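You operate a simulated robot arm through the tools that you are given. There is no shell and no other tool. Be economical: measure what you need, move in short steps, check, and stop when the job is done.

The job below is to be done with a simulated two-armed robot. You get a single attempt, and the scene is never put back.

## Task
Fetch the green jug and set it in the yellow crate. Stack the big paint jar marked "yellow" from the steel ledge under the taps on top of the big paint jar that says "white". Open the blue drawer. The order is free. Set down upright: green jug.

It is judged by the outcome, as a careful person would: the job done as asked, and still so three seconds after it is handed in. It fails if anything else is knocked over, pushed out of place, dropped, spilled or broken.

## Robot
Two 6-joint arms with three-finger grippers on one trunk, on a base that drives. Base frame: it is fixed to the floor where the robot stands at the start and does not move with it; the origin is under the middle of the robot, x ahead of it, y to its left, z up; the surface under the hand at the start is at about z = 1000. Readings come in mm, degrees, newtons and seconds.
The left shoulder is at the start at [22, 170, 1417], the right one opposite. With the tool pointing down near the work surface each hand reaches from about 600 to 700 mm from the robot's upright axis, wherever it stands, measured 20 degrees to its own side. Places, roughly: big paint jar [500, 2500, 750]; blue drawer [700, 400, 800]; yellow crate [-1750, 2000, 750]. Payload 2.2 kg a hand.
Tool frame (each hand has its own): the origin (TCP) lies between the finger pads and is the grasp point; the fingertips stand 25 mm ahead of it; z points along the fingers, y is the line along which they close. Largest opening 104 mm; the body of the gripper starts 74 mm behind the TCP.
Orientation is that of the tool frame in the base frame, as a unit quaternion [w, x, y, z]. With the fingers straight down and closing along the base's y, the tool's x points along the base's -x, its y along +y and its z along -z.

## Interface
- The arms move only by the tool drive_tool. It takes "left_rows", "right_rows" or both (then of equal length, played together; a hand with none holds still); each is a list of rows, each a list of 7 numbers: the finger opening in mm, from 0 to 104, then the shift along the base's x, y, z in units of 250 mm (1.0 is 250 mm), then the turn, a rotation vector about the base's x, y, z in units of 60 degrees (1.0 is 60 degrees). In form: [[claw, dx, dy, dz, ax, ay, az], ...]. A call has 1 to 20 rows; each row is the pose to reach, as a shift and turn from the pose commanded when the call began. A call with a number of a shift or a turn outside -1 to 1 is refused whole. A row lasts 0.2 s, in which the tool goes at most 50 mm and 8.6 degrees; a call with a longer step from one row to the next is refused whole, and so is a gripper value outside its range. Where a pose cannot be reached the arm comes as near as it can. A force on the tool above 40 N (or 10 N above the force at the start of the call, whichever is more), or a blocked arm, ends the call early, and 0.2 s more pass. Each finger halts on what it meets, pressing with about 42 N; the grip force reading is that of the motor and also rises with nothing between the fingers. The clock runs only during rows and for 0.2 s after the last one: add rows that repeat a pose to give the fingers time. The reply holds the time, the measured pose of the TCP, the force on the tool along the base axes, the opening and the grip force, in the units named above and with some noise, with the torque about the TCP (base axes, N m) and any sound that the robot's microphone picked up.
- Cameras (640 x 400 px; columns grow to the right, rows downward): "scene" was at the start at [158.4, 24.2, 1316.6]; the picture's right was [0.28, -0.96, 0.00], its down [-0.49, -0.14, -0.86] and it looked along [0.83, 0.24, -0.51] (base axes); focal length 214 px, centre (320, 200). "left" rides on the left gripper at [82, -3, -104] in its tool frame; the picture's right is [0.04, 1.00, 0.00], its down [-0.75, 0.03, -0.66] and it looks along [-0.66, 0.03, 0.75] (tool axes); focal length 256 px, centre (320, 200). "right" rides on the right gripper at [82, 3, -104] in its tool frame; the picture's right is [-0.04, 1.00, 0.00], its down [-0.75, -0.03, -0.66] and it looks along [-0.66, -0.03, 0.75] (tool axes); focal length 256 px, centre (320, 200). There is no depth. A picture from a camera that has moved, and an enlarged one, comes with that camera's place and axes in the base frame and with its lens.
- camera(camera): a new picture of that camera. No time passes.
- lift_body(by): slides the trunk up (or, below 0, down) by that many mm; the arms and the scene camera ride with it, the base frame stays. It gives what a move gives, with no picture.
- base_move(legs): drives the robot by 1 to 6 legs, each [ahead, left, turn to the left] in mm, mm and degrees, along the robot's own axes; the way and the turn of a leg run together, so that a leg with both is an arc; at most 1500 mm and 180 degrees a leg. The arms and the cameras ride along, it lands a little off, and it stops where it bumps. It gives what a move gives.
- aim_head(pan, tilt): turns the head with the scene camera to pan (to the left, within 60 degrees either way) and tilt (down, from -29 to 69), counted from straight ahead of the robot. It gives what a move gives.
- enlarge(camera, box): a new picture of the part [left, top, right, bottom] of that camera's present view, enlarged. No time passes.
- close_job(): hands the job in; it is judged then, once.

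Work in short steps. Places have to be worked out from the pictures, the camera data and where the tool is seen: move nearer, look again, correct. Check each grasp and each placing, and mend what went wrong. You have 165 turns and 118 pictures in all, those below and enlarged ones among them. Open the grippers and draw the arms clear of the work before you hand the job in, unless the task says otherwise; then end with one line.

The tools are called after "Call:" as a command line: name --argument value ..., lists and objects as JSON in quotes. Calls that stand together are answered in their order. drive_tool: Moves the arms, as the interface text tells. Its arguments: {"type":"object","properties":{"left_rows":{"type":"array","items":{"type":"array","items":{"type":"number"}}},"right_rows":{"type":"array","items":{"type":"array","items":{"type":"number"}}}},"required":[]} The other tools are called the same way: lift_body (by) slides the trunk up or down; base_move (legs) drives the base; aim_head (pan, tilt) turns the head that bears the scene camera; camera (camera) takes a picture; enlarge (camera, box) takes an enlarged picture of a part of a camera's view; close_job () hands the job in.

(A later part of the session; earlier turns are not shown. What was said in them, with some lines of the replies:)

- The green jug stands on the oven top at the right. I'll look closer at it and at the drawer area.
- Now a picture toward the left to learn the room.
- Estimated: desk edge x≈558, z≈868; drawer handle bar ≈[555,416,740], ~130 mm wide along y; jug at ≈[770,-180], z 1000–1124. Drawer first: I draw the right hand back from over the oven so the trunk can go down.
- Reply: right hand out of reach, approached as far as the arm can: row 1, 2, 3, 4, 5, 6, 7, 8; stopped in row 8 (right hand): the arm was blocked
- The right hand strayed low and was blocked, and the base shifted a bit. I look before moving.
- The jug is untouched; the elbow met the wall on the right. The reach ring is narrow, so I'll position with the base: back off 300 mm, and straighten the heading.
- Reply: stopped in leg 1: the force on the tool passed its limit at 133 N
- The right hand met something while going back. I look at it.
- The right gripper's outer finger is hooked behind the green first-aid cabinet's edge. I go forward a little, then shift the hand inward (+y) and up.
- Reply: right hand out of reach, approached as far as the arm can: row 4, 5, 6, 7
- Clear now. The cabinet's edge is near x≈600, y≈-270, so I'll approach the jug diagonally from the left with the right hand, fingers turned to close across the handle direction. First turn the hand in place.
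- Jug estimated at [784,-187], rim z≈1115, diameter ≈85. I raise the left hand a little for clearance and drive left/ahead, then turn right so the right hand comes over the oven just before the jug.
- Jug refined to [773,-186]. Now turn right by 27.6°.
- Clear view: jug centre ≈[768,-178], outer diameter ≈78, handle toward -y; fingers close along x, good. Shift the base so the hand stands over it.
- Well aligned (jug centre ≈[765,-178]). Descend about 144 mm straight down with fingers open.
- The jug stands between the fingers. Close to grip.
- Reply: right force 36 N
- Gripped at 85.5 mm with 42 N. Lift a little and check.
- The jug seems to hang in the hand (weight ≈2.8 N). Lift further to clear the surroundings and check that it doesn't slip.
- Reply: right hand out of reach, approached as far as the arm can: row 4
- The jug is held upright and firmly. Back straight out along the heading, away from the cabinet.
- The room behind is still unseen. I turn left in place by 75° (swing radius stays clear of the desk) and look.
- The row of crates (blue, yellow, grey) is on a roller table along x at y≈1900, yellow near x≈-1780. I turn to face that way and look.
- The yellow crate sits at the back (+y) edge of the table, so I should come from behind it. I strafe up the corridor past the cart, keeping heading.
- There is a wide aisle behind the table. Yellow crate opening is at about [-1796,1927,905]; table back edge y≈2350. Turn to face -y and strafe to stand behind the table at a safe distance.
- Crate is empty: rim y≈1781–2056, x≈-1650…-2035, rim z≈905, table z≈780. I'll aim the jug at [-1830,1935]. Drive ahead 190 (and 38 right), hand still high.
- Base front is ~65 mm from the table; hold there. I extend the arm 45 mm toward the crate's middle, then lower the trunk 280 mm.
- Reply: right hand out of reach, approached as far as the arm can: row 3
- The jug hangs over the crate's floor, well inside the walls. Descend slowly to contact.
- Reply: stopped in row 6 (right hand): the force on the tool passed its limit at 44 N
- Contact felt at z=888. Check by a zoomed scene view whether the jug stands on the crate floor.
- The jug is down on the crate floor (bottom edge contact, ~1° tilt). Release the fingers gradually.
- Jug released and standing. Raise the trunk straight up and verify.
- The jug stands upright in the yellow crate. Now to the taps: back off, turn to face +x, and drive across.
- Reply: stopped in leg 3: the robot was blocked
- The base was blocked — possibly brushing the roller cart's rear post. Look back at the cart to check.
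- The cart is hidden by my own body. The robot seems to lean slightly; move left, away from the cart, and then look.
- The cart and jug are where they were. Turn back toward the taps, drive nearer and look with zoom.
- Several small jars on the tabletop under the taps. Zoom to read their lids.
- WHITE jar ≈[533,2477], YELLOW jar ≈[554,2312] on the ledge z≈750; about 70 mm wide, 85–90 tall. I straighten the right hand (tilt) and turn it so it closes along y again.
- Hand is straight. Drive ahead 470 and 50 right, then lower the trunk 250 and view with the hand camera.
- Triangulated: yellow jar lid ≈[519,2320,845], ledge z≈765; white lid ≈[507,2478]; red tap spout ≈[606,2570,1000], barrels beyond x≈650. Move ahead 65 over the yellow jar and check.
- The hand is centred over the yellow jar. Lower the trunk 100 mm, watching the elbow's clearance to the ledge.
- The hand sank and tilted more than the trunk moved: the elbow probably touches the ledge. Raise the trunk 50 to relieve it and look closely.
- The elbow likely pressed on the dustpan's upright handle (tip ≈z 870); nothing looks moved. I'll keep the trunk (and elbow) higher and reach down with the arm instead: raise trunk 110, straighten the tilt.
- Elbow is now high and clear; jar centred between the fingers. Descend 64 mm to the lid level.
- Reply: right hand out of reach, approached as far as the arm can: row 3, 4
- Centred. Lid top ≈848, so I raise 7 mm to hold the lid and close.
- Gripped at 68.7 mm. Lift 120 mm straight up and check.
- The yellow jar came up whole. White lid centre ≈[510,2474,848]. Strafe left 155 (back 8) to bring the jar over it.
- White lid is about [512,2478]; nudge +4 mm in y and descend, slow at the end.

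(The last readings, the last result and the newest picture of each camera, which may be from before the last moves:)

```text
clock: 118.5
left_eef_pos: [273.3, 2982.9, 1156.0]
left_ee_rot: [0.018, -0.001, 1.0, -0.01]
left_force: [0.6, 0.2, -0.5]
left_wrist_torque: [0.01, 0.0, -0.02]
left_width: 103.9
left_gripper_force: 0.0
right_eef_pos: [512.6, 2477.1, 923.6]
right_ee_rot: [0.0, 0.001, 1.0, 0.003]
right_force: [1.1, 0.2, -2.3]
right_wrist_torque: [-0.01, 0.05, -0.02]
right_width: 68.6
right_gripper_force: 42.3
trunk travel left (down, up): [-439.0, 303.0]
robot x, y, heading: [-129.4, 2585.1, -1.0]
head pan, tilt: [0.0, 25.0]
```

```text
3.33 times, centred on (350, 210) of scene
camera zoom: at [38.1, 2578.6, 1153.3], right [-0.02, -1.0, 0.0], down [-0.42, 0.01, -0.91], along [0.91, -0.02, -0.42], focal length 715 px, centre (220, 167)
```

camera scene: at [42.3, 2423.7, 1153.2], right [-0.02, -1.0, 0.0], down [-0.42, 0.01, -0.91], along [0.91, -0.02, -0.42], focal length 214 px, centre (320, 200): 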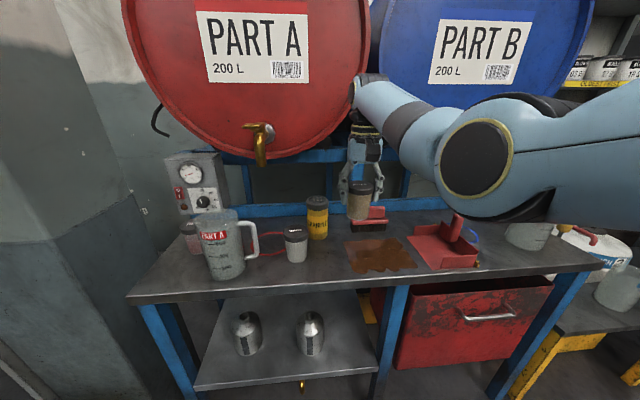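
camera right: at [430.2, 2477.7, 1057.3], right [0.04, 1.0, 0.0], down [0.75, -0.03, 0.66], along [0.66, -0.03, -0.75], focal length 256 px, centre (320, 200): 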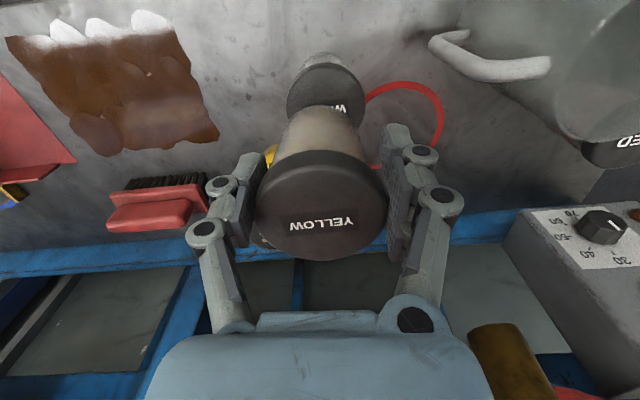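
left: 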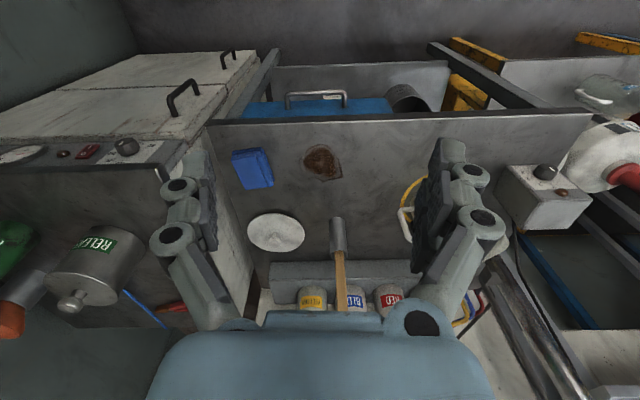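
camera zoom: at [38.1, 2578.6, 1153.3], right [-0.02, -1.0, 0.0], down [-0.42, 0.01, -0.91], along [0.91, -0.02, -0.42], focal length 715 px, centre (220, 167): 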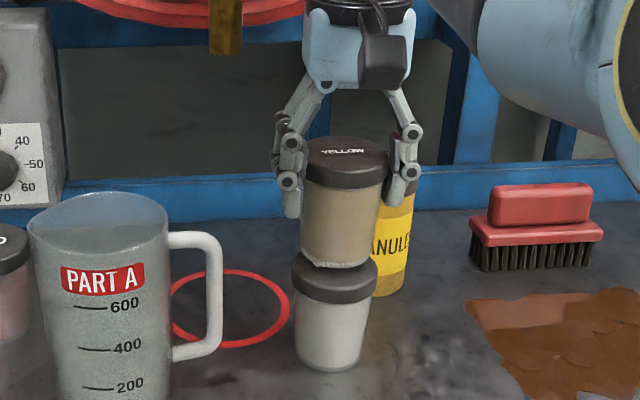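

Lateral alignment is good; check the fore-aft alignment with both cameras zoomed.

Call:
enlarge --camera "right" --box '[240, 40, 420, 270]'

Call:
enlarge --camera "scene" --box '[325, 180, 375, 265]'

```text
1.74 times, centred on (330, 155) of right
camera zoom: at [431.6, 2481.2, 1027.7], right [0.04, 1.0, 0.0], down [0.75, -0.03, 0.66], along [0.66, -0.03, -0.75], focal length 445 px, centre (303, 278)
```

zoom: 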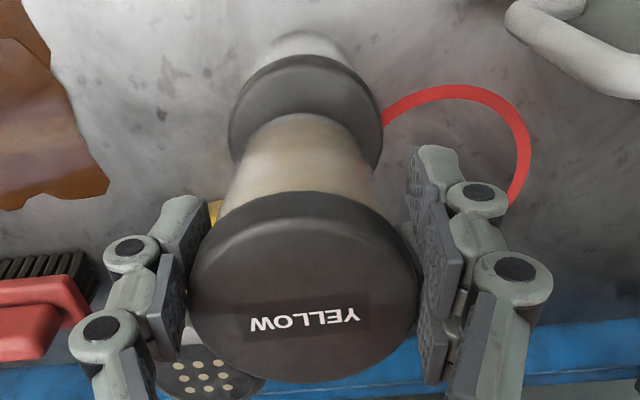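

```text
4.71 times, centred on (350, 222) of scene
camera zoom: at [38.1, 2578.6, 1153.3], right [-0.02, -1.0, 0.0], down [-0.42, 0.01, -0.91], along [0.91, -0.02, -0.42], focal length 1009 px, centre (179, 94)
```

zoom: 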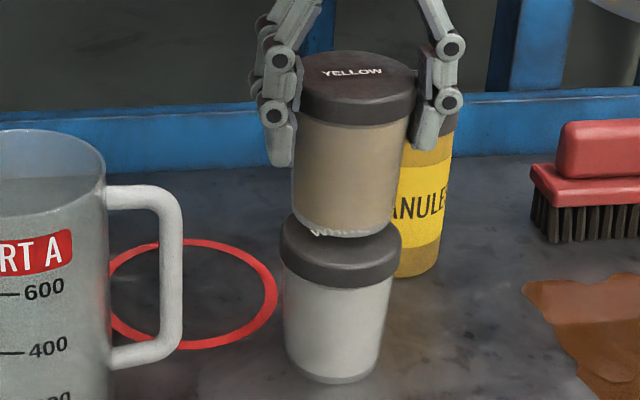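

Both views agree: the yellow jar is ~9 mm too far in +x. Correct and descend to contact slowly.

Call:
drive_tool --right_rows '[[50, -0.036, 0.004, 0, 0, 0, 0], [50, -0.036, 0.004, 0, 0, 0, 0], [50, -0.036, 0.004, -0.015, 0, 0, 0], [50, -0.036, 0.004, -0.025, 0, 0, 0], [50, -0.036, 0.004, -0.03, 0, 0, 0], [50, -0.036, 0.004, -0.035, 0, 0, 0], [50, -0.036, 0.004, -0.04, 0, 0, 0], [50, -0.036, 0.004, -0.044, 0, 0, 0]]'

Call:
enlarge --camera "scene" --box '[325, 180, 375, 265]'

```text
clock: 120.3
left_eef_pos: [272.1, 2982.6, 1156.2]
left_ee_rot: [0.019, -0.002, 1.0, -0.01]
left_force: [-0.2, 0.4, 0.3]
left_wrist_torque: [0.03, 0.01, 0.03]
left_width: 103.9
left_gripper_force: 0.1
right_eef_pos: [503.5, 2478.6, 915.5]
right_ee_rot: [0.002, 0.002, 1.0, 0.002]
right_force: [-0.1, -1.5, 17.5]
right_wrist_torque: [-0.35, -0.05, -0.02]
right_width: 69.0
right_gripper_force: 41.9
trunk travel left (down, up): [-439.0, 303.0]
robot x, y, heading: [-130.7, 2586.9, -1.5]
head pan, tilt: [0.0, 25.0]
```

```text
4.71 times, centred on (350, 222) of scene
camera zoom: at [36.5, 2578.6, 1153.8], right [-0.02, -1.0, 0.0], down [-0.42, 0.01, -0.91], along [0.91, -0.02, -0.42], focal length 1009 px, centre (179, 94)
```

zoom: 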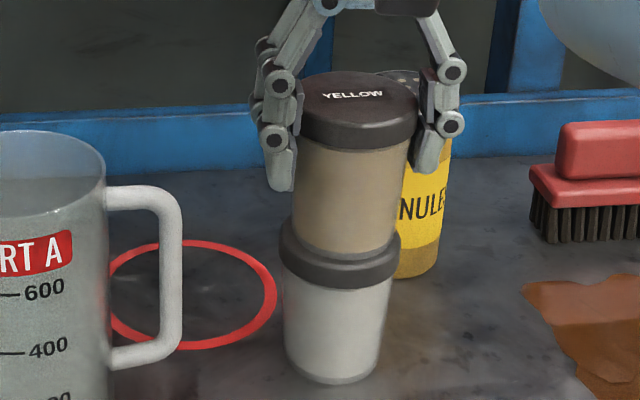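

In contact and well centred on the white lid. Release the fingers gently.

Call:
drive_tool --right_rows '[[66, 0, 0, 0.006, 0, 0, 0], [72, 0, 0, 0.006, 0, 0, 0], [80, 0, 0, 0.006, 0, 0, 0], [88, 0, 0, 0.006, 0, 0, 0], [92, 0, 0, 0.006, 0, 0, 0]]'

Call:
enlarge --camera "scene" --box '[325, 180, 375, 265]'

```text
clock: 121.5
left_eef_pos: [274.2, 2983.6, 1154.6]
left_ee_rot: [0.017, -0.001, 1.0, -0.01]
left_force: [0.7, 0.5, 0.1]
left_wrist_torque: [-0.07, -0.03, -0.03]
left_width: 104.1
left_gripper_force: 0.0
right_eef_pos: [502.8, 2479.1, 914.7]
right_ee_rot: [0.0, 0.001, 1.0, 0.002]
right_force: [-0.6, 0.1, -0.6]
right_wrist_torque: [0.04, 0.0, -0.05]
right_width: 92.0
right_gripper_force: 0.0
trunk travel left (down, up): [-439.0, 303.0]
robot x, y, heading: [-129.6, 2583.8, -1.3]
head pan, tilt: [0.0, 25.0]
```

```text
4.71 times, centred on (350, 222) of scene
camera zoom: at [38.0, 2578.5, 1153.3], right [-0.02, -1.0, 0.0], down [-0.42, 0.01, -0.91], along [0.91, -0.02, -0.42], focal length 1009 px, centre (179, 94)
```

zoom: 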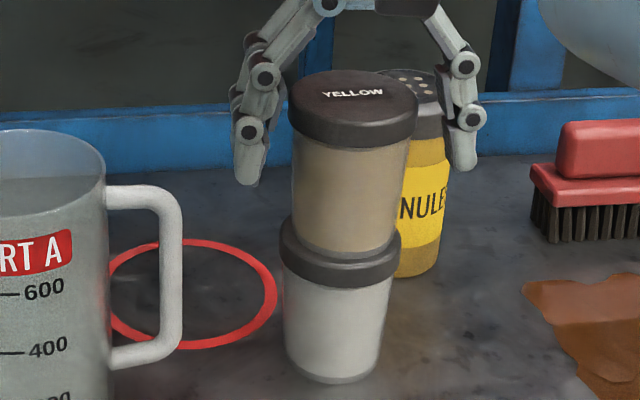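

Stack is stable. Raise straight up, then back away.

Call:
lift_body --by 140

Call:
base_move --legs '[[-450, 0, 0]]'

Call:
camera --camera "scene"

```text
clock: 123.1
left_eef_pos: [272.4, 2981.0, 1296.0]
left_ee_rot: [0.018, -0.001, 1.0, -0.01]
left_force: [0.1, -0.2, 0.6]
left_wrist_torque: [0.01, 0.0, 0.0]
left_width: 104.0
left_gripper_force: 0.1
right_eef_pos: [502.5, 2478.4, 1054.0]
right_ee_rot: [0.0, 0.001, 1.0, 0.001]
right_force: [0.1, -0.2, -0.1]
right_wrist_torque: [0.0, -0.02, 0.02]
right_width: 91.9
right_gripper_force: 0.2
trunk travel left (down, up): [-579.0, 163.0]
robot x, y, heading: [-127.2, 2587.1, -1.1]
head pan, tilt: [0.0, 25.0]
```

```text
clock: 125.9
left_eef_pos: [-175.2, 2991.8, 1295.5]
left_ee_rot: [0.017, -0.001, 1.0, -0.011]
left_force: [-0.1, 0.8, 0.1]
left_wrist_torque: [0.04, -0.04, -0.02]
left_width: 104.0
left_gripper_force: 0.1
right_eef_pos: [53.3, 2485.8, 1054.0]
right_ee_rot: [0.0, 0.002, 1.0, 0.002]
right_force: [-0.1, 0.0, 0.2]
right_wrist_torque: [0.03, -0.03, 0.0]
right_width: 91.9
right_gripper_force: 0.3
trunk travel left (down, up): [-579.0, 163.0]
robot x, y, heading: [-576.8, 2595.2, -1.4]
head pan, tilt: [0.0, 25.0]
```

```text
54 pictures are left
camera scene: at [-414.5, 2587.9, 1295.5], right [-0.02, -1.0, 0.0], down [-0.42, 0.01, -0.91], along [0.91, -0.02, -0.42], focal length 214 px, centre (320, 200)
```

scene: 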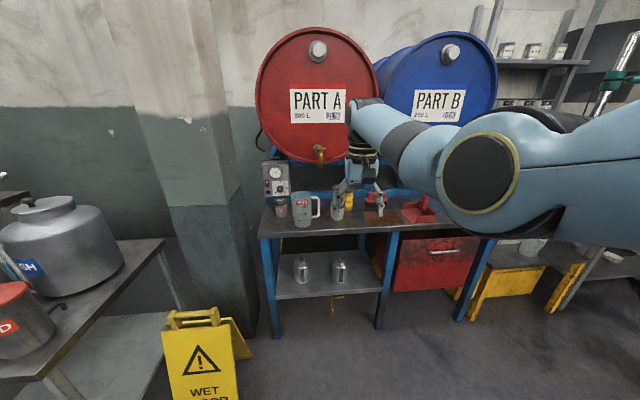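

The stack is done. Now the drawer with the right hand: first turn the hand by -90° about z in free space (closing along x), then pitch it forward.

Call:
drive_tool --right_rows '[[92, 0, 0, 0, 0, 0, -0.14], [92, 0, 0, 0, 0, 0, -0.28], [92, 0, 0, 0, 0, 0, -0.42], [92, 0, 0, 0, 0, 0, -0.56], [92, 0, 0, 0, 0, 0, -0.7], [92, 0, 0, 0, 0, 0, -0.84], [92, 0, 0, 0, 0, 0, -0.98]]'

Call:
drive_tool --right_rows '[[92, 0, 0, 0, 0, 0, -0.14], [92, 0, 0, 0, 0, 0, -0.28], [92, 0, 0, 0, 0, 0, -0.42], [92, 0, 0, 0, 0, 0, -0.52]]'

Call:
drive_tool --right_rows '[[92, 0.08, 0, 0.02, 0, -0.14, 0], [92, 0.16, 0, 0.06, 0, -0.28, 0], [92, 0.25, 0, 0.1, 0, -0.42, 0], [92, 0.33, 0, 0.15, 0, -0.56, 0], [92, 0.42, 0, 0.22, 0, -0.7, 0], [92, 0.5, 0, 0.3, 0, -0.84, 0], [92, 0.58, 0, 0.4, 0, -0.98, 0], [92, 0.58, 0, 0.4, 0, -0.98, 0]]'

```text
clock: 127.5
left_eef_pos: [-175.1, 2991.0, 1295.9]
left_ee_rot: [0.017, 0.0, 1.0, -0.01]
left_force: [0.0, -0.3, -0.4]
left_wrist_torque: [-0.01, 0.01, 0.0]
left_width: 104.1
left_gripper_force: 0.0
right_eef_pos: [53.0, 2487.1, 1053.0]
right_ee_rot: [0.0, 0.494, 0.869, 0.001]
right_force: [-0.5, -0.2, -0.5]
right_wrist_torque: [0.02, 0.01, 0.01]
right_width: 92.3
right_gripper_force: 0.0
trunk travel left (down, up): [-579.0, 163.0]
robot x, y, heading: [-579.1, 2592.3, -1.4]
head pan, tilt: [0.0, 25.0]
```

```text
clock: 128.5
left_eef_pos: [-175.8, 2991.1, 1294.9]
left_ee_rot: [0.018, 0.0, 1.0, -0.01]
left_force: [0.3, -0.4, -0.5]
left_wrist_torque: [0.01, 0.01, -0.01]
left_width: 104.0
left_gripper_force: 0.0
right_eef_pos: [53.0, 2486.8, 1053.5]
right_ee_rot: [0.001, 0.71, 0.704, 0.001]
right_force: [0.1, 0.1, 0.2]
right_wrist_torque: [0.0, 0.0, 0.02]
right_width: 92.0
right_gripper_force: 0.1
trunk travel left (down, up): [-579.0, 163.0]
robot x, y, heading: [-579.8, 2590.6, -1.4]
head pan, tilt: [0.0, 25.0]
```

```text
clock: 130.3
left_eef_pos: [-175.0, 2991.6, 1296.2]
left_ee_rot: [0.017, 0.0, 1.0, -0.01]
left_force: [0.8, 0.3, -0.6]
left_wrist_torque: [-0.02, 0.01, -0.03]
left_width: 104.0
left_gripper_force: 0.0
right_eef_pos: [199.3, 2486.2, 1153.7]
right_ee_rot: [0.347, 0.618, 0.613, 0.349]
right_force: [-0.1, -0.1, -0.3]
right_wrist_torque: [-0.02, 0.0, -0.02]
right_width: 91.9
right_gripper_force: 0.0
trunk travel left (down, up): [-579.0, 163.0]
robot x, y, heading: [-578.4, 2591.6, -1.1]
head pan, tilt: [0.0, 25.0]
```

Hand pitched 30° below horizontal, closing in the vertical plane, as wanted. Strafe right ~2070 mm to face the drawer.

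Call:
base_move --legs '[[0, -1035, 0.6], [0, -1035, 0.6]]'

Call:
aim_head --pan 0 --tilt 35

Call:
camera --camera "scene"

```text
clock: 140.7
left_eef_pos: [-193.9, 896.0, 1296.1]
left_ee_rot: [0.017, -0.012, 1.0, -0.01]
left_force: [-0.1, -0.6, -0.1]
left_wrist_torque: [0.03, 0.01, -0.01]
left_width: 104.3
left_gripper_force: 0.2
right_eef_pos: [194.4, 402.4, 1154.1]
right_ee_rot: [0.343, 0.609, 0.623, 0.353]
right_force: [0.5, -1.0, 0.2]
right_wrist_torque: [0.03, 0.04, 0.04]
right_width: 92.1
right_gripper_force: 0.1
trunk travel left (down, up): [-579.0, 163.0]
robot x, y, heading: [-585.5, 484.2, 0.3]
head pan, tilt: [0.0, 25.0]
```

```text
clock: 141.4
left_eef_pos: [-194.6, 897.0, 1295.8]
left_ee_rot: [0.017, -0.013, 1.0, -0.01]
left_force: [-0.6, -0.3, 0.0]
left_wrist_torque: [0.01, 0.0, 0.02]
left_width: 103.9
left_gripper_force: 0.1
right_eef_pos: [192.5, 401.2, 1153.5]
right_ee_rot: [0.343, 0.609, 0.622, 0.353]
right_force: [0.1, 0.1, 0.3]
right_wrist_torque: [-0.01, 0.01, 0.01]
right_width: 92.0
right_gripper_force: 0.1
trunk travel left (down, up): [-579.0, 163.0]
robot x, y, heading: [-588.5, 485.7, 0.4]
head pan, tilt: [0.0, 35.0]
```

```text
53 pictures are left
camera scene: at [-426.8, 486.6, 1279.8], right [0.0, -1.0, 0.0], down [-0.57, 0.0, -0.82], along [0.82, 0.0, -0.57], focal length 214 px, centre (320, 200)
```

scene: 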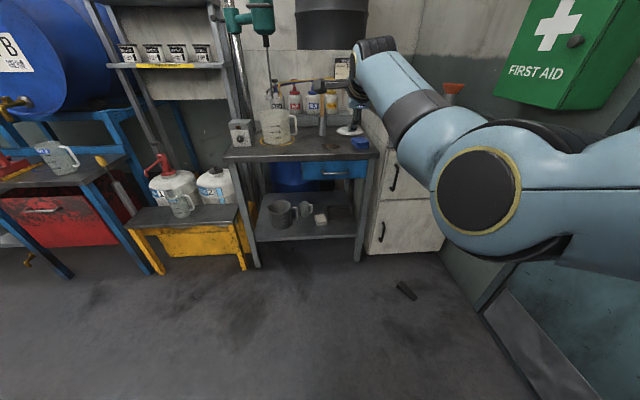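

I see a small dark object on the floor near the oven; zoom to identify it, and view the drawer handle.

Call:
enlarge --camera "scene" --box '[370, 260, 450, 320]'

Call:
enlarge --camera "scene" --box '[220, 120, 400, 260]'

```text
6.67 times, centred on (410, 290) of scene
camera zoom: at [-426.8, 486.6, 1279.8], right [0.0, -1.0, 0.0], down [-0.57, 0.0, -0.82], along [0.82, 0.0, -0.57], focal length 1430 px, centre (-280, -400)
```

zoom: 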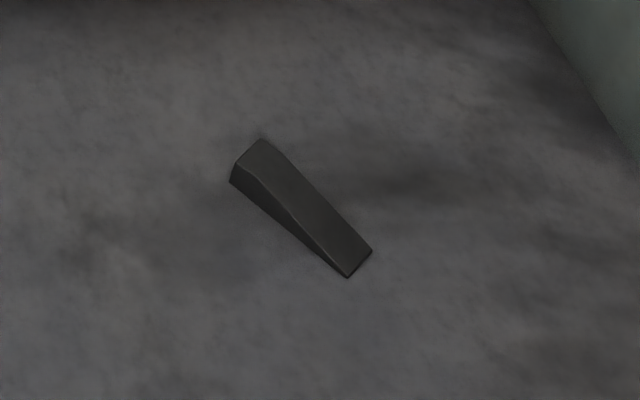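

```text
2.86 times, centred on (310, 190) of scene
camera zoom: at [-426.8, 486.6, 1279.8], right [0.0, -1.0, 0.0], down [-0.57, 0.0, -0.82], along [0.82, 0.0, -0.57], focal length 613 px, centre (349, 229)
```

zoom: 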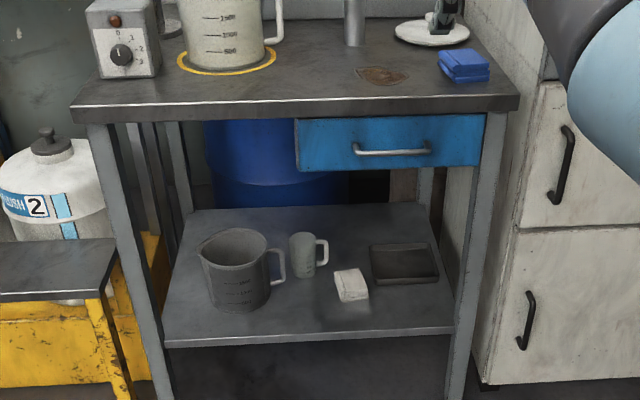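

It's just a doorstop, in its own place. Handle bar refined to ≈[543,410,770], ~130 mm long. Lower the trunk 375 at this standoff, move ahead 200, and look with the hand camera.

Call:
lift_body --by -375

Call:
base_move --legs '[[200, 0, 0]]'

Call:
camera --camera "right"

Call:
camera --camera "scene"

```text
clock: 145.1
left_eef_pos: [-194.5, 895.9, 921.4]
left_ee_rot: [0.017, -0.014, 1.0, -0.01]
left_force: [0.3, 0.9, -0.3]
left_wrist_torque: [-0.04, -0.03, 0.02]
left_width: 104.1
left_gripper_force: 0.0
right_eef_pos: [192.4, 398.5, 778.6]
right_ee_rot: [0.344, 0.608, 0.623, 0.352]
right_force: [0.2, -0.4, -0.2]
right_wrist_torque: [0.0, 0.03, 0.06]
right_width: 92.2
right_gripper_force: 0.1
trunk travel left (down, up): [-204.0, 538.0]
robot x, y, heading: [-584.5, 485.3, 0.1]
head pan, tilt: [0.0, 35.0]
```

```text
clock: 146.7
left_eef_pos: [8.0, 895.3, 921.1]
left_ee_rot: [0.018, -0.013, 1.0, -0.011]
left_force: [-0.7, -0.5, 0.4]
left_wrist_torque: [-0.04, 0.05, 0.01]
left_width: 104.1
left_gripper_force: 0.1
right_eef_pos: [395.1, 399.4, 777.3]
right_ee_rot: [0.344, 0.609, 0.622, 0.351]
right_force: [0.5, 0.6, -0.7]
right_wrist_torque: [0.03, 0.03, -0.02]
right_width: 92.1
right_gripper_force: 0.1
trunk travel left (down, up): [-204.0, 538.0]
robot x, y, heading: [-381.9, 485.3, 0.4]
head pan, tilt: [0.0, 35.0]
```

```text
50 pictures are left
camera right: at [307.3, 479.2, 834.2], right [0.52, -0.03, 0.86], down [-0.56, -0.77, 0.31], along [0.65, -0.64, -0.41], focal length 256 px, centre (320, 200)
```

right: 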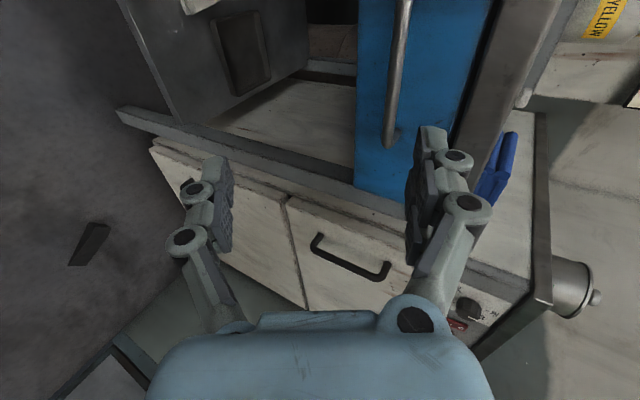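

```text
49 pictures are left
camera scene: at [-208.6, 487.2, 894.3], right [0.0, -1.0, 0.0], down [-0.57, 0.0, -0.82], along [0.82, 0.0, -0.57], focal length 214 px, centre (320, 200)
```

scene: 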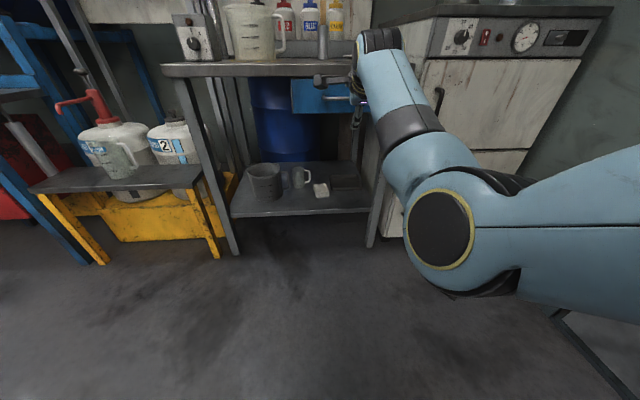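

The bar is at z≈768; x is not yet well fixed (545–575). Narrow the fingers to 50 mm, move ahead 80 and look again.

Call:
drive_tool --right_rows '[[80, 0, 0.02, -0.01, 0, 0, 0], [65, 0, 0.04, -0.02, 0, 0, 0], [50, 0, 0.04, -0.02, 0, 0, 0], [50, 0, 0.04, -0.02, 0, 0, 0]]'

Call:
base_move --legs '[[80, 0, 0]]'

Call:
camera --camera "right"

Call:
enlarge --camera "scene" --box '[280, 20, 440, 140]'

```text
clock: 147.7
left_eef_pos: [8.4, 896.2, 920.3]
left_ee_rot: [0.018, -0.012, 1.0, -0.011]
left_force: [-0.1, -0.5, 0.0]
left_wrist_torque: [0.03, -0.01, -0.01]
left_width: 103.9
left_gripper_force: 0.0
right_eef_pos: [397.6, 400.0, 772.2]
right_ee_rot: [0.351, 0.61, 0.62, 0.347]
right_force: [0.0, -0.2, -0.4]
right_wrist_torque: [0.02, 0.01, 0.01]
right_width: 49.7
right_gripper_force: 0.0
trunk travel left (down, up): [-204.0, 538.0]
robot x, y, heading: [-387.3, 486.3, 0.2]
head pan, tilt: [0.0, 35.0]
```

```text
clock: 148.7
left_eef_pos: [87.6, 896.3, 920.0]
left_ee_rot: [0.018, -0.013, 1.0, -0.011]
left_force: [0.4, -0.3, -0.5]
left_wrist_torque: [-0.01, 0.0, 0.01]
left_width: 103.7
left_gripper_force: 0.0
right_eef_pos: [475.6, 399.3, 771.0]
right_ee_rot: [0.35, 0.611, 0.62, 0.346]
right_force: [-0.2, -0.1, -0.1]
right_wrist_torque: [0.0, -0.01, -0.01]
right_width: 49.9
right_gripper_force: 0.1
trunk travel left (down, up): [-204.0, 538.0]
robot x, y, heading: [-311.0, 487.4, 0.3]
head pan, tilt: [0.0, 35.0]
```

```text
48 pictures are left
camera right: at [388.5, 481.0, 826.5], right [0.52, -0.03, 0.86], down [-0.57, -0.76, 0.32], along [0.64, -0.65, -0.4], focal length 256 px, centre (320, 200)
```

right: 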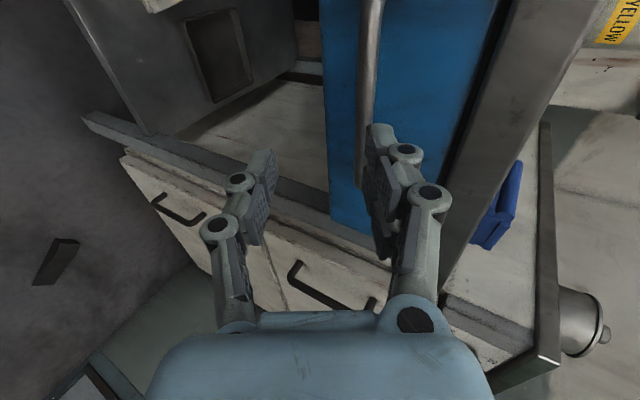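

```text
3.33 times, centred on (360, 80) of scene
camera zoom: at [-130.3, 487.3, 894.3], right [0.0, -1.0, 0.0], down [-0.57, 0.0, -0.82], along [0.82, 0.0, -0.57], focal length 715 px, centre (187, 600)
```

zoom: 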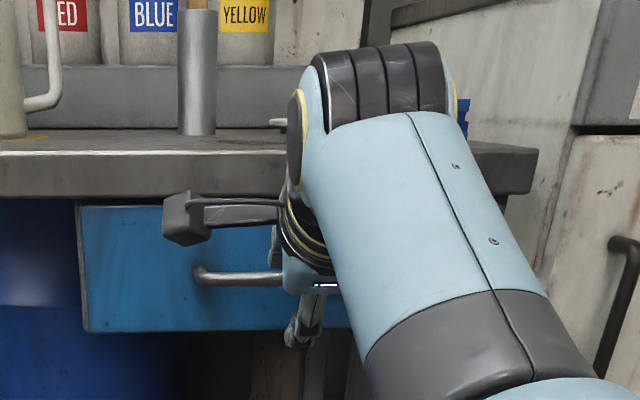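

Triangulated: bar at x≈545, z≈769, drawer face x≈575. Aim TCP at [530,400,776] with opening 38. Set height/opening, then ahead 50.

Call:
drive_tool --right_rows '[[44, 0, 0, 0.01, 0, 0, 0], [38, 0, 0, 0.02, 0, 0, 0], [38, 0, 0, 0.02, 0, 0, 0]]'

Call:
base_move --legs '[[45, 0, 0]]'

Call:
camera --camera "right"

Call:
enlarge --camera "scene" --box '[280, 20, 400, 120]'

```text
clock: 149.5
left_eef_pos: [85.8, 896.2, 920.0]
left_ee_rot: [0.017, -0.013, 1.0, -0.01]
left_force: [0.5, 0.3, 0.5]
left_wrist_torque: [0.02, -0.04, -0.04]
left_width: 104.1
left_gripper_force: 0.1
right_eef_pos: [476.4, 397.3, 777.8]
right_ee_rot: [0.351, 0.61, 0.621, 0.345]
right_force: [-0.6, -0.2, -0.7]
right_wrist_torque: [0.02, 0.03, 0.01]
right_width: 37.8
right_gripper_force: 0.1
trunk travel left (down, up): [-204.0, 538.0]
robot x, y, heading: [-304.8, 484.5, 0.2]
head pan, tilt: [0.0, 35.0]
```

```text
clock: 150.4
left_eef_pos: [132.3, 897.1, 918.9]
left_ee_rot: [0.017, -0.013, 1.0, -0.01]
left_force: [0.8, 0.1, 0.1]
left_wrist_torque: [-0.02, 0.05, 0.01]
left_width: 103.8
left_gripper_force: 0.0
right_eef_pos: [521.1, 397.1, 775.4]
right_ee_rot: [0.351, 0.611, 0.62, 0.346]
right_force: [0.1, -0.6, -0.6]
right_wrist_torque: [-0.03, 0.0, 0.01]
right_width: 37.8
right_gripper_force: 0.1
trunk travel left (down, up): [-204.0, 538.0]
robot x, y, heading: [-264.4, 490.7, 0.0]
head pan, tilt: [0.0, 35.0]
```

```text
46 pictures are left
camera right: at [434.1, 479.3, 831.5], right [0.51, -0.02, 0.86], down [-0.57, -0.75, 0.32], along [0.64, -0.66, -0.4], focal length 256 px, centre (320, 200)
```

right: 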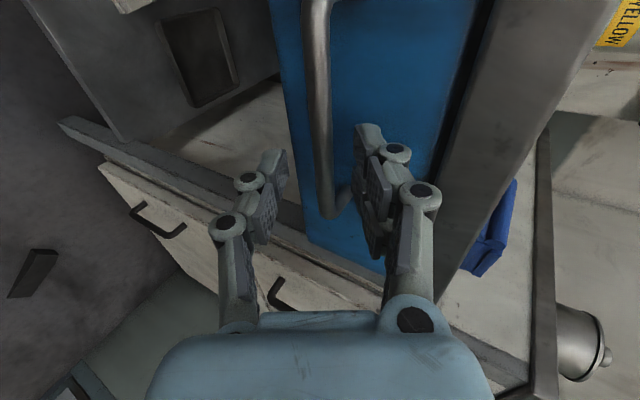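

```text
4.00 times, centred on (340, 70) of scene
camera zoom: at [-85.3, 487.3, 894.3], right [0.0, -1.0, 0.0], down [-0.57, 0.0, -0.82], along [0.82, 0.0, -0.57], focal length 858 px, centre (240, 720)
```

zoom: 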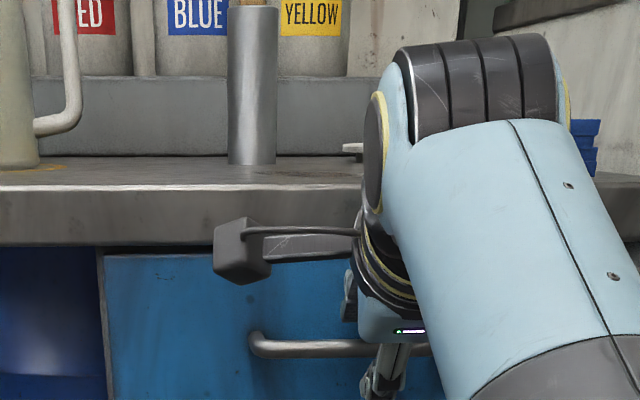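

The bar lies between the two fingertips. Advance 10 mm and close.

Call:
base_move --legs '[[10, 5, 0]]'

Call:
camera --camera "right"

```text
clock: 151.2
left_eef_pos: [142.3, 902.0, 920.5]
left_ee_rot: [0.018, -0.012, 1.0, -0.011]
left_force: [0.7, -0.5, 0.5]
left_wrist_torque: [0.01, 0.05, -0.04]
left_width: 104.0
left_gripper_force: 0.1
right_eef_pos: [530.7, 402.4, 776.7]
right_ee_rot: [0.351, 0.611, 0.62, 0.345]
right_force: [-0.3, 0.1, 0.2]
right_wrist_torque: [-0.01, 0.03, -0.02]
right_width: 38.0
right_gripper_force: 0.1
trunk travel left (down, up): [-204.0, 538.0]
robot x, y, heading: [-249.4, 491.7, 0.1]
head pan, tilt: [0.0, 35.0]
```

```text
44 pictures are left
camera right: at [444.3, 483.7, 831.6], right [0.51, -0.02, 0.86], down [-0.57, -0.75, 0.32], along [0.64, -0.66, -0.4], focal length 256 px, centre (320, 200)
```

right: 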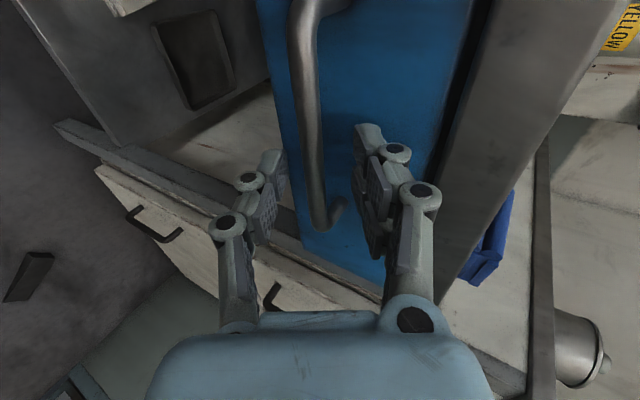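

Bar is between the pads. Close and see the width.

Call:
drive_tool --right_rows '[[28, 0, 0, 0, 0, 0, 0], [18, 0, 0, 0, 0, 0, 0], [8, 0, 0, 0, 0, 0, 0], [4, 0, 0, 0, 0, 0, 0], [4, 0, 0, 0, 0, 0, 0]]'

Call:
camera --camera "right"

```text
clock: 152.4
left_eef_pos: [141.8, 901.3, 921.7]
left_ee_rot: [0.018, -0.012, 1.0, -0.01]
left_force: [-0.3, -0.4, 0.6]
left_wrist_torque: [0.0, -0.02, 0.01]
left_width: 104.1
left_gripper_force: 0.1
right_eef_pos: [530.6, 401.1, 774.3]
right_ee_rot: [0.35, 0.612, 0.62, 0.344]
right_force: [-8.5, -0.9, -11.9]
right_wrist_torque: [-0.12, 0.25, -0.01]
right_width: 13.2
right_gripper_force: 6.7
trunk travel left (down, up): [-204.0, 538.0]
robot x, y, heading: [-248.6, 492.5, 0.2]
head pan, tilt: [0.0, 35.0]
```

```text
43 pictures are left
camera right: at [443.9, 482.9, 829.9], right [0.52, -0.02, 0.86], down [-0.57, -0.75, 0.33], along [0.64, -0.66, -0.4], focal length 256 px, centre (320, 200)
```

right: 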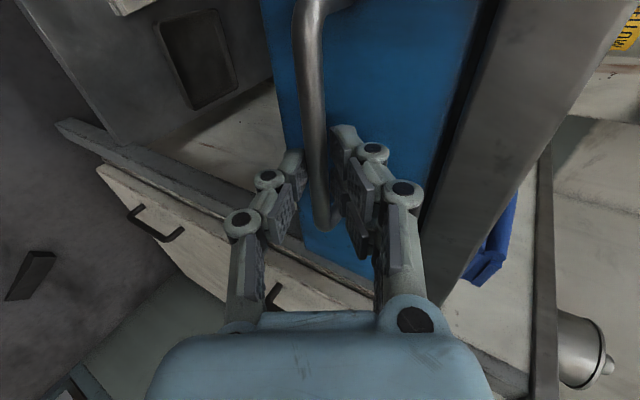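

Clamped on the bar (13 mm). Tighten and pull the base back 60 mm.

Call:
drive_tool --right_rows '[[0, 0, 0, 0, 0, 0, 0], [0, 0, 0, 0, 0, 0, 0], [0, 0, 0, 0, 0, 0, 0]]'

Call:
base_move --legs '[[-70, 0, 0]]'

Call:
camera --camera "right"

```text
clock: 153.2
left_eef_pos: [142.7, 900.6, 919.6]
left_ee_rot: [0.018, -0.012, 1.0, -0.01]
left_force: [-0.2, -1.4, -0.5]
left_wrist_torque: [0.0, -0.03, 0.01]
left_width: 104.2
left_gripper_force: 0.0
right_eef_pos: [530.5, 401.9, 774.0]
right_ee_rot: [0.351, 0.612, 0.621, 0.343]
right_force: [-16.3, -2.6, -20.7]
right_wrist_torque: [-0.79, 0.4, 0.32]
right_width: 10.9
right_gripper_force: 38.1
trunk travel left (down, up): [-204.0, 538.0]
robot x, y, heading: [-252.6, 493.7, 0.1]
head pan, tilt: [0.0, 35.0]
```

```text
clock: 154.2
left_eef_pos: [74.2, 898.3, 919.7]
left_ee_rot: [0.016, -0.011, 1.0, -0.009]
left_force: [-0.9, 0.4, 0.0]
left_wrist_torque: [0.0, -0.01, 0.01]
left_width: 104.0
left_gripper_force: 0.2
right_eef_pos: [461.1, 396.4, 774.5]
right_ee_rot: [0.351, 0.613, 0.619, 0.343]
right_force: [-0.5, -24.3, -23.0]
right_wrist_torque: [-1.0, 0.25, -0.09]
right_width: 10.7
right_gripper_force: 37.4
trunk travel left (down, up): [-204.0, 538.0]
robot x, y, heading: [-321.6, 493.4, -0.2]
head pan, tilt: [0.0, 35.0]
```

```text
42 pictures are left
camera right: at [375.0, 478.3, 829.0], right [0.52, -0.03, 0.86], down [-0.58, -0.75, 0.33], along [0.63, -0.66, -0.4], focal length 256 px, centre (320, 200)
```

right: 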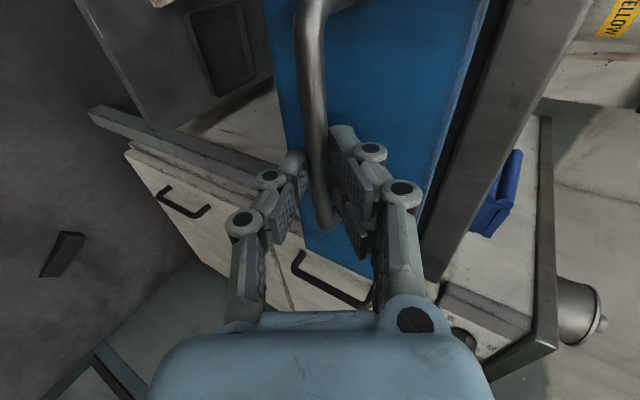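

The drawer follows. Pull another 130 mm.

Call:
base_move --legs '[[-130, -4, 0]]'

Call:
camera --camera "scene"

```text
clock: 155.4
left_eef_pos: [-53.6, 892.3, 922.0]
left_ee_rot: [0.017, -0.01, 1.0, -0.01]
left_force: [-0.4, -0.9, 0.1]
left_wrist_torque: [-0.01, -0.04, 0.0]
left_width: 104.0
left_gripper_force: 0.0
right_eef_pos: [332.6, 387.4, 773.5]
right_ee_rot: [0.354, 0.613, 0.619, 0.34]
right_force: [0.7, -29.8, -14.0]
right_wrist_torque: [-1.01, 0.12, 0.06]
right_width: 10.8
right_gripper_force: 37.4
trunk travel left (down, up): [-204.0, 538.0]
robot x, y, heading: [-447.7, 486.8, -0.4]
head pan, tilt: [0.0, 35.0]
```

```text
41 pictures are left
camera scene: at [-272.9, 484.8, 894.2], right [0.0, -1.0, 0.0], down [-0.57, 0.0, -0.82], along [0.82, 0.0, -0.57], focal length 214 px, centre (320, 200)
```

scene: 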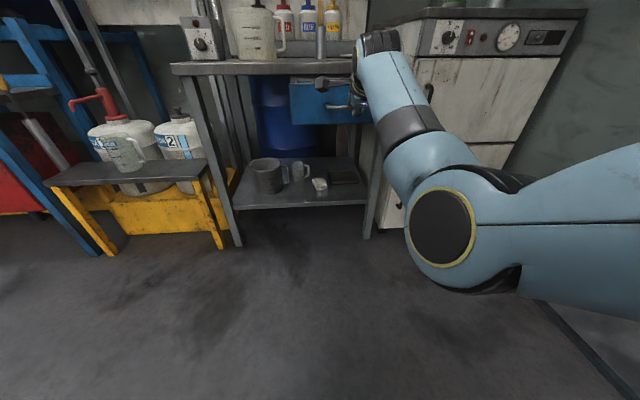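

Open by ~200 mm. Ease the sideways strain and pull 50 mm more, then check.

Call:
base_move --legs '[[-50, -8, 0]]'

Call:
enlarge --camera "scene" --box '[260, 40, 420, 160]'

```text
clock: 156.4
left_eef_pos: [-105.1, 887.9, 919.6]
left_ee_rot: [0.018, -0.01, 1.0, -0.01]
left_force: [0.1, -0.4, -0.4]
left_wrist_torque: [0.02, -0.02, 0.03]
left_width: 104.0
left_gripper_force: 0.1
right_eef_pos: [281.1, 383.4, 773.1]
right_ee_rot: [0.353, 0.614, 0.62, 0.339]
right_force: [-2.3, 10.6, -7.4]
right_wrist_torque: [-0.41, 0.12, 1.04]
right_width: 10.6
right_gripper_force: 37.4
trunk travel left (down, up): [-204.0, 538.0]
robot x, y, heading: [-498.0, 482.8, -0.1]
head pan, tilt: [0.0, 35.0]
```

```text
3.33 times, centred on (340, 100) of scene
camera zoom: at [-323.9, 480.0, 894.3], right [0.0, -1.0, 0.0], down [-0.57, 0.0, -0.82], along [0.82, 0.0, -0.57], focal length 715 px, centre (253, 533)
```

zoom: 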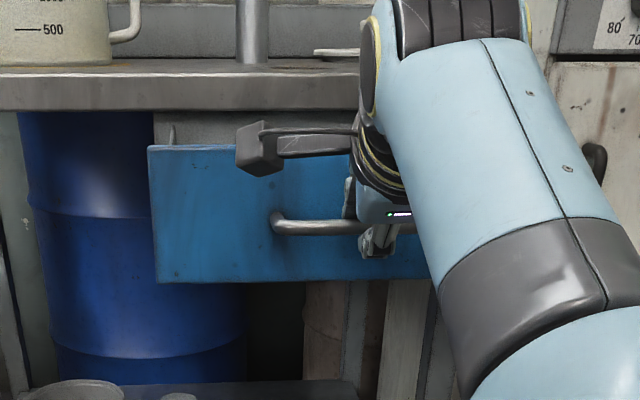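

The drawer is open ~250 mm. Release the bar and back away straight.

Call:
drive_tool --right_rows '[[14, 0, 0, 0, 0, 0, 0], [26, 0, 0, 0, 0, 0, 0], [38, 0, 0, 0, 0, 0, 0], [38, 0, 0, 0, 0, 0, 0]]'

Call:
camera --camera "right"

```text
clock: 157.4
left_eef_pos: [-104.8, 887.9, 921.0]
left_ee_rot: [0.018, -0.01, 1.0, -0.01]
left_force: [0.9, -0.7, 0.1]
left_wrist_torque: [-0.02, 0.02, 0.01]
left_width: 104.2
left_gripper_force: 0.1
right_eef_pos: [281.4, 382.0, 773.7]
right_ee_rot: [0.353, 0.614, 0.619, 0.34]
right_force: [-0.8, 0.5, 0.6]
right_wrist_torque: [-0.03, -0.01, 0.04]
right_width: 38.1
right_gripper_force: 0.0
trunk travel left (down, up): [-204.0, 538.0]
robot x, y, heading: [-498.6, 479.6, -0.2]
head pan, tilt: [0.0, 35.0]
```

```text
39 pictures are left
camera right: at [195.5, 465.9, 828.7], right [0.52, -0.02, 0.85], down [-0.58, -0.75, 0.33], along [0.63, -0.67, -0.4], focal length 256 px, centre (320, 200)
```

right: 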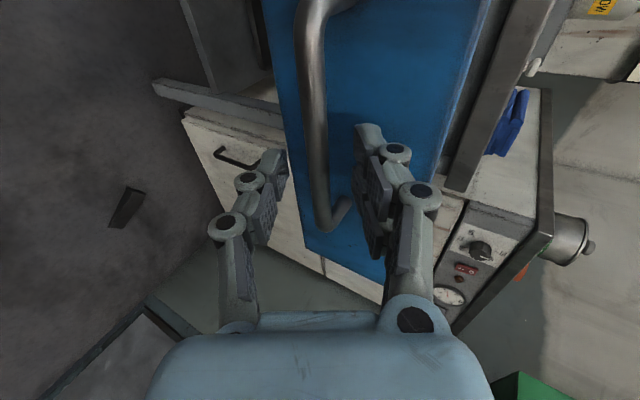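

Bar is free between the open fingers. Back away 250 mm, raise the trunk, and take a final look.

Call:
base_move --legs '[[-250, 0, 0]]'

Call:
lift_body --by 300

Call:
camera --camera "scene"

```text
clock: 159.2
left_eef_pos: [-358.4, 887.7, 920.7]
left_ee_rot: [0.017, -0.011, 1.0, -0.011]
left_force: [-1.3, -1.2, 0.2]
left_wrist_torque: [-0.02, -0.01, -0.03]
left_width: 104.1
left_gripper_force: 0.1
right_eef_pos: [28.0, 383.5, 774.8]
right_ee_rot: [0.353, 0.613, 0.62, 0.341]
right_force: [0.4, -0.7, 0.6]
right_wrist_torque: [0.0, 0.03, -0.02]
right_width: 38.0
right_gripper_force: 0.1
trunk travel left (down, up): [-204.0, 538.0]
robot x, y, heading: [-755.7, 484.2, -0.3]
head pan, tilt: [0.0, 35.0]
```

```text
clock: 162.2
left_eef_pos: [-360.1, 890.1, 1221.5]
left_ee_rot: [0.017, -0.011, 1.0, -0.01]
left_force: [0.0, 0.3, 0.5]
left_wrist_torque: [0.01, 0.0, -0.05]
left_width: 103.9
left_gripper_force: 0.0
right_eef_pos: [27.6, 385.5, 1073.2]
right_ee_rot: [0.353, 0.613, 0.62, 0.34]
right_force: [0.2, 0.5, 0.1]
right_wrist_torque: [0.03, 0.01, 0.0]
right_width: 38.0
right_gripper_force: 0.0
trunk travel left (down, up): [-504.0, 238.0]
robot x, y, heading: [-753.8, 479.0, 0.0]
head pan, tilt: [0.0, 35.0]
```

```text
38 pictures are left
camera scene: at [-592.4, 480.3, 1203.8], right [0.0, -1.0, 0.0], down [-0.57, 0.0, -0.82], along [0.82, 0.0, -0.57], focal length 214 px, centre (320, 200)
```

scene: 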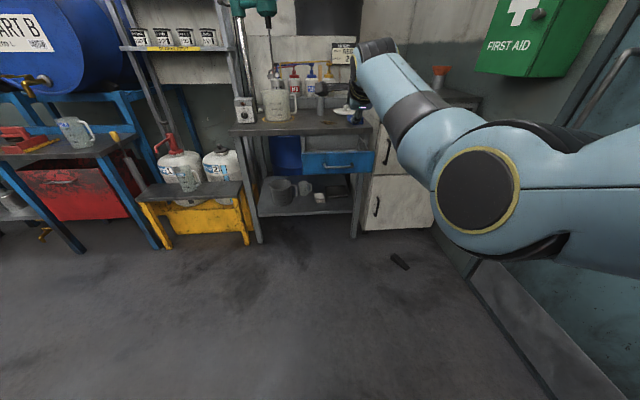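

Drawer stays open. A last check of the drawer and of the jar stack and dustpan on the ledge.

Call:
enlarge --camera "scene" --box '[230, 80, 400, 220]'

Call:
aim_head --pan 55 --tilt 18

Call:
camera --camera "scene"

```text
2.86 times, centred on (315, 150) of scene
camera zoom: at [-592.4, 480.3, 1203.8], right [0.0, -1.0, 0.0], down [-0.57, 0.0, -0.82], along [0.82, 0.0, -0.57], focal length 613 px, centre (334, 343)
```

zoom: 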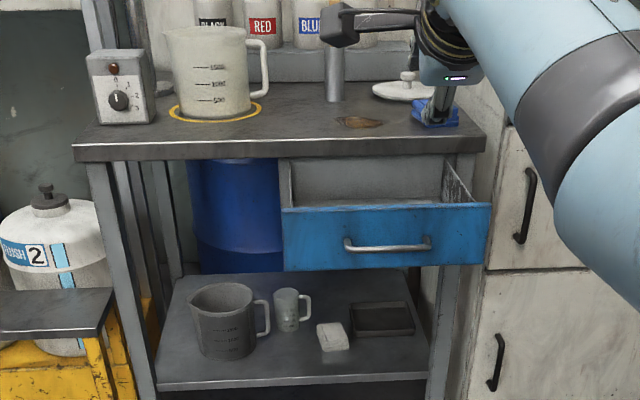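

```text
clock: 163.5
left_eef_pos: [-359.7, 890.2, 1221.9]
left_ee_rot: [0.018, -0.011, 1.0, -0.01]
left_force: [0.3, -0.1, -0.2]
left_wrist_torque: [-0.01, -0.02, 0.01]
left_width: 104.0
left_gripper_force: 0.0
right_eef_pos: [28.0, 384.6, 1073.2]
right_ee_rot: [0.353, 0.613, 0.62, 0.34]
right_force: [-0.5, -0.9, -0.1]
right_wrist_torque: [-0.01, -0.02, -0.02]
right_width: 38.0
right_gripper_force: 0.0
trunk travel left (down, up): [-504.0, 238.0]
robot x, y, heading: [-754.4, 483.0, -0.2]
head pan, tilt: [55.0, 18.0]
```

```text
36 pictures are left
camera scene: at [-626.9, 556.7, 1231.0], right [0.82, -0.58, 0.0], down [-0.18, -0.25, -0.95], along [0.55, 0.78, -0.31], focal length 214 px, centre (320, 200)
```

scene: 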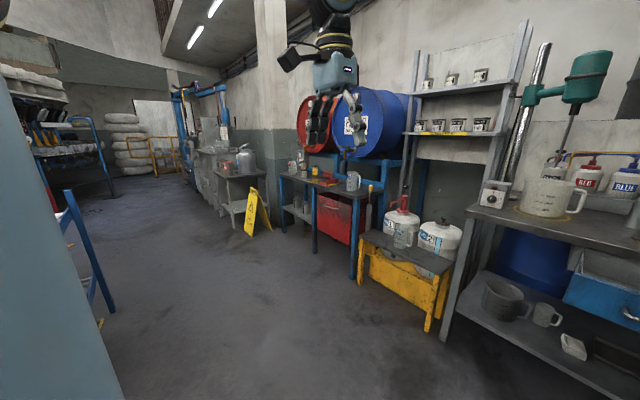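

Zoom on the ledge to confirm the stack.

Call:
enlarge --camera "scene" --box '[265, 130, 385, 210]'

Call:
drive_tool --right_rows '[[50, 0, 0, 0, 0, 0, 0], [64, 0, 0, 0, 0, 0, 0], [78, 0, 0, 0, 0, 0, 0], [92, 0, 0, 0, 0, 0, 0], [104, 0, 0, 0, 0, 0, 0]]'

```text
5.00 times, centred on (325, 170) of scene
camera zoom: at [-626.9, 556.7, 1231.0], right [0.82, -0.58, 0.0], down [-0.18, -0.25, -0.95], along [0.55, 0.78, -0.31], focal length 1072 px, centre (295, 350)
```

zoom: 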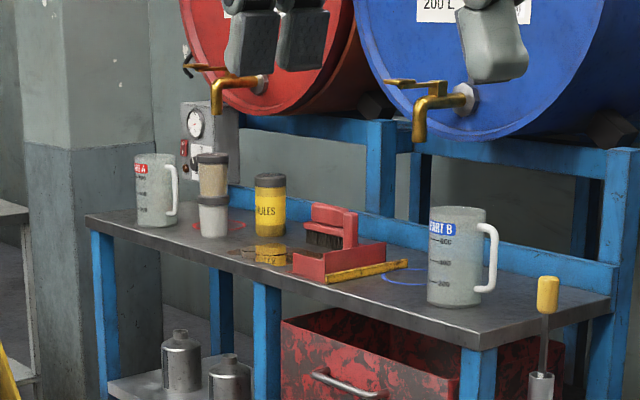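

```text
clock: 164.7
left_eef_pos: [-359.6, 888.7, 1221.0]
left_ee_rot: [0.017, -0.01, 1.0, -0.009]
left_force: [0.5, -0.3, -0.7]
left_wrist_torque: [0.01, -0.03, 0.0]
left_width: 103.9
left_gripper_force: 0.1
right_eef_pos: [28.1, 385.5, 1073.2]
right_ee_rot: [0.353, 0.613, 0.62, 0.34]
right_force: [-1.0, -0.2, -0.2]
right_wrist_torque: [0.01, -0.01, 0.02]
right_width: 103.9
right_gripper_force: 0.1
trunk travel left (down, up): [-504.0, 238.0]
robot x, y, heading: [-749.6, 479.9, -0.2]
head pan, tilt: [55.0, 18.0]
```

The jars stand stacked, the jug is in the crate, the drawer is open, and both hands are open and clear. Handing the job in.

Call:
close_job

```text
The job is handed in.
```

The green jug stands upright in the yellow crate, the "yellow" jar is stacked on the "white" jar on the ledge under the taps, and the blue drawer is open about 250 mm. I bumped three things on the way: the first-aid cabinet, probably the roller cart, and probably the dustpan handle. The cart and dustpan had not moved and nothing fell, but I did not check the cabinet closely afterwards.
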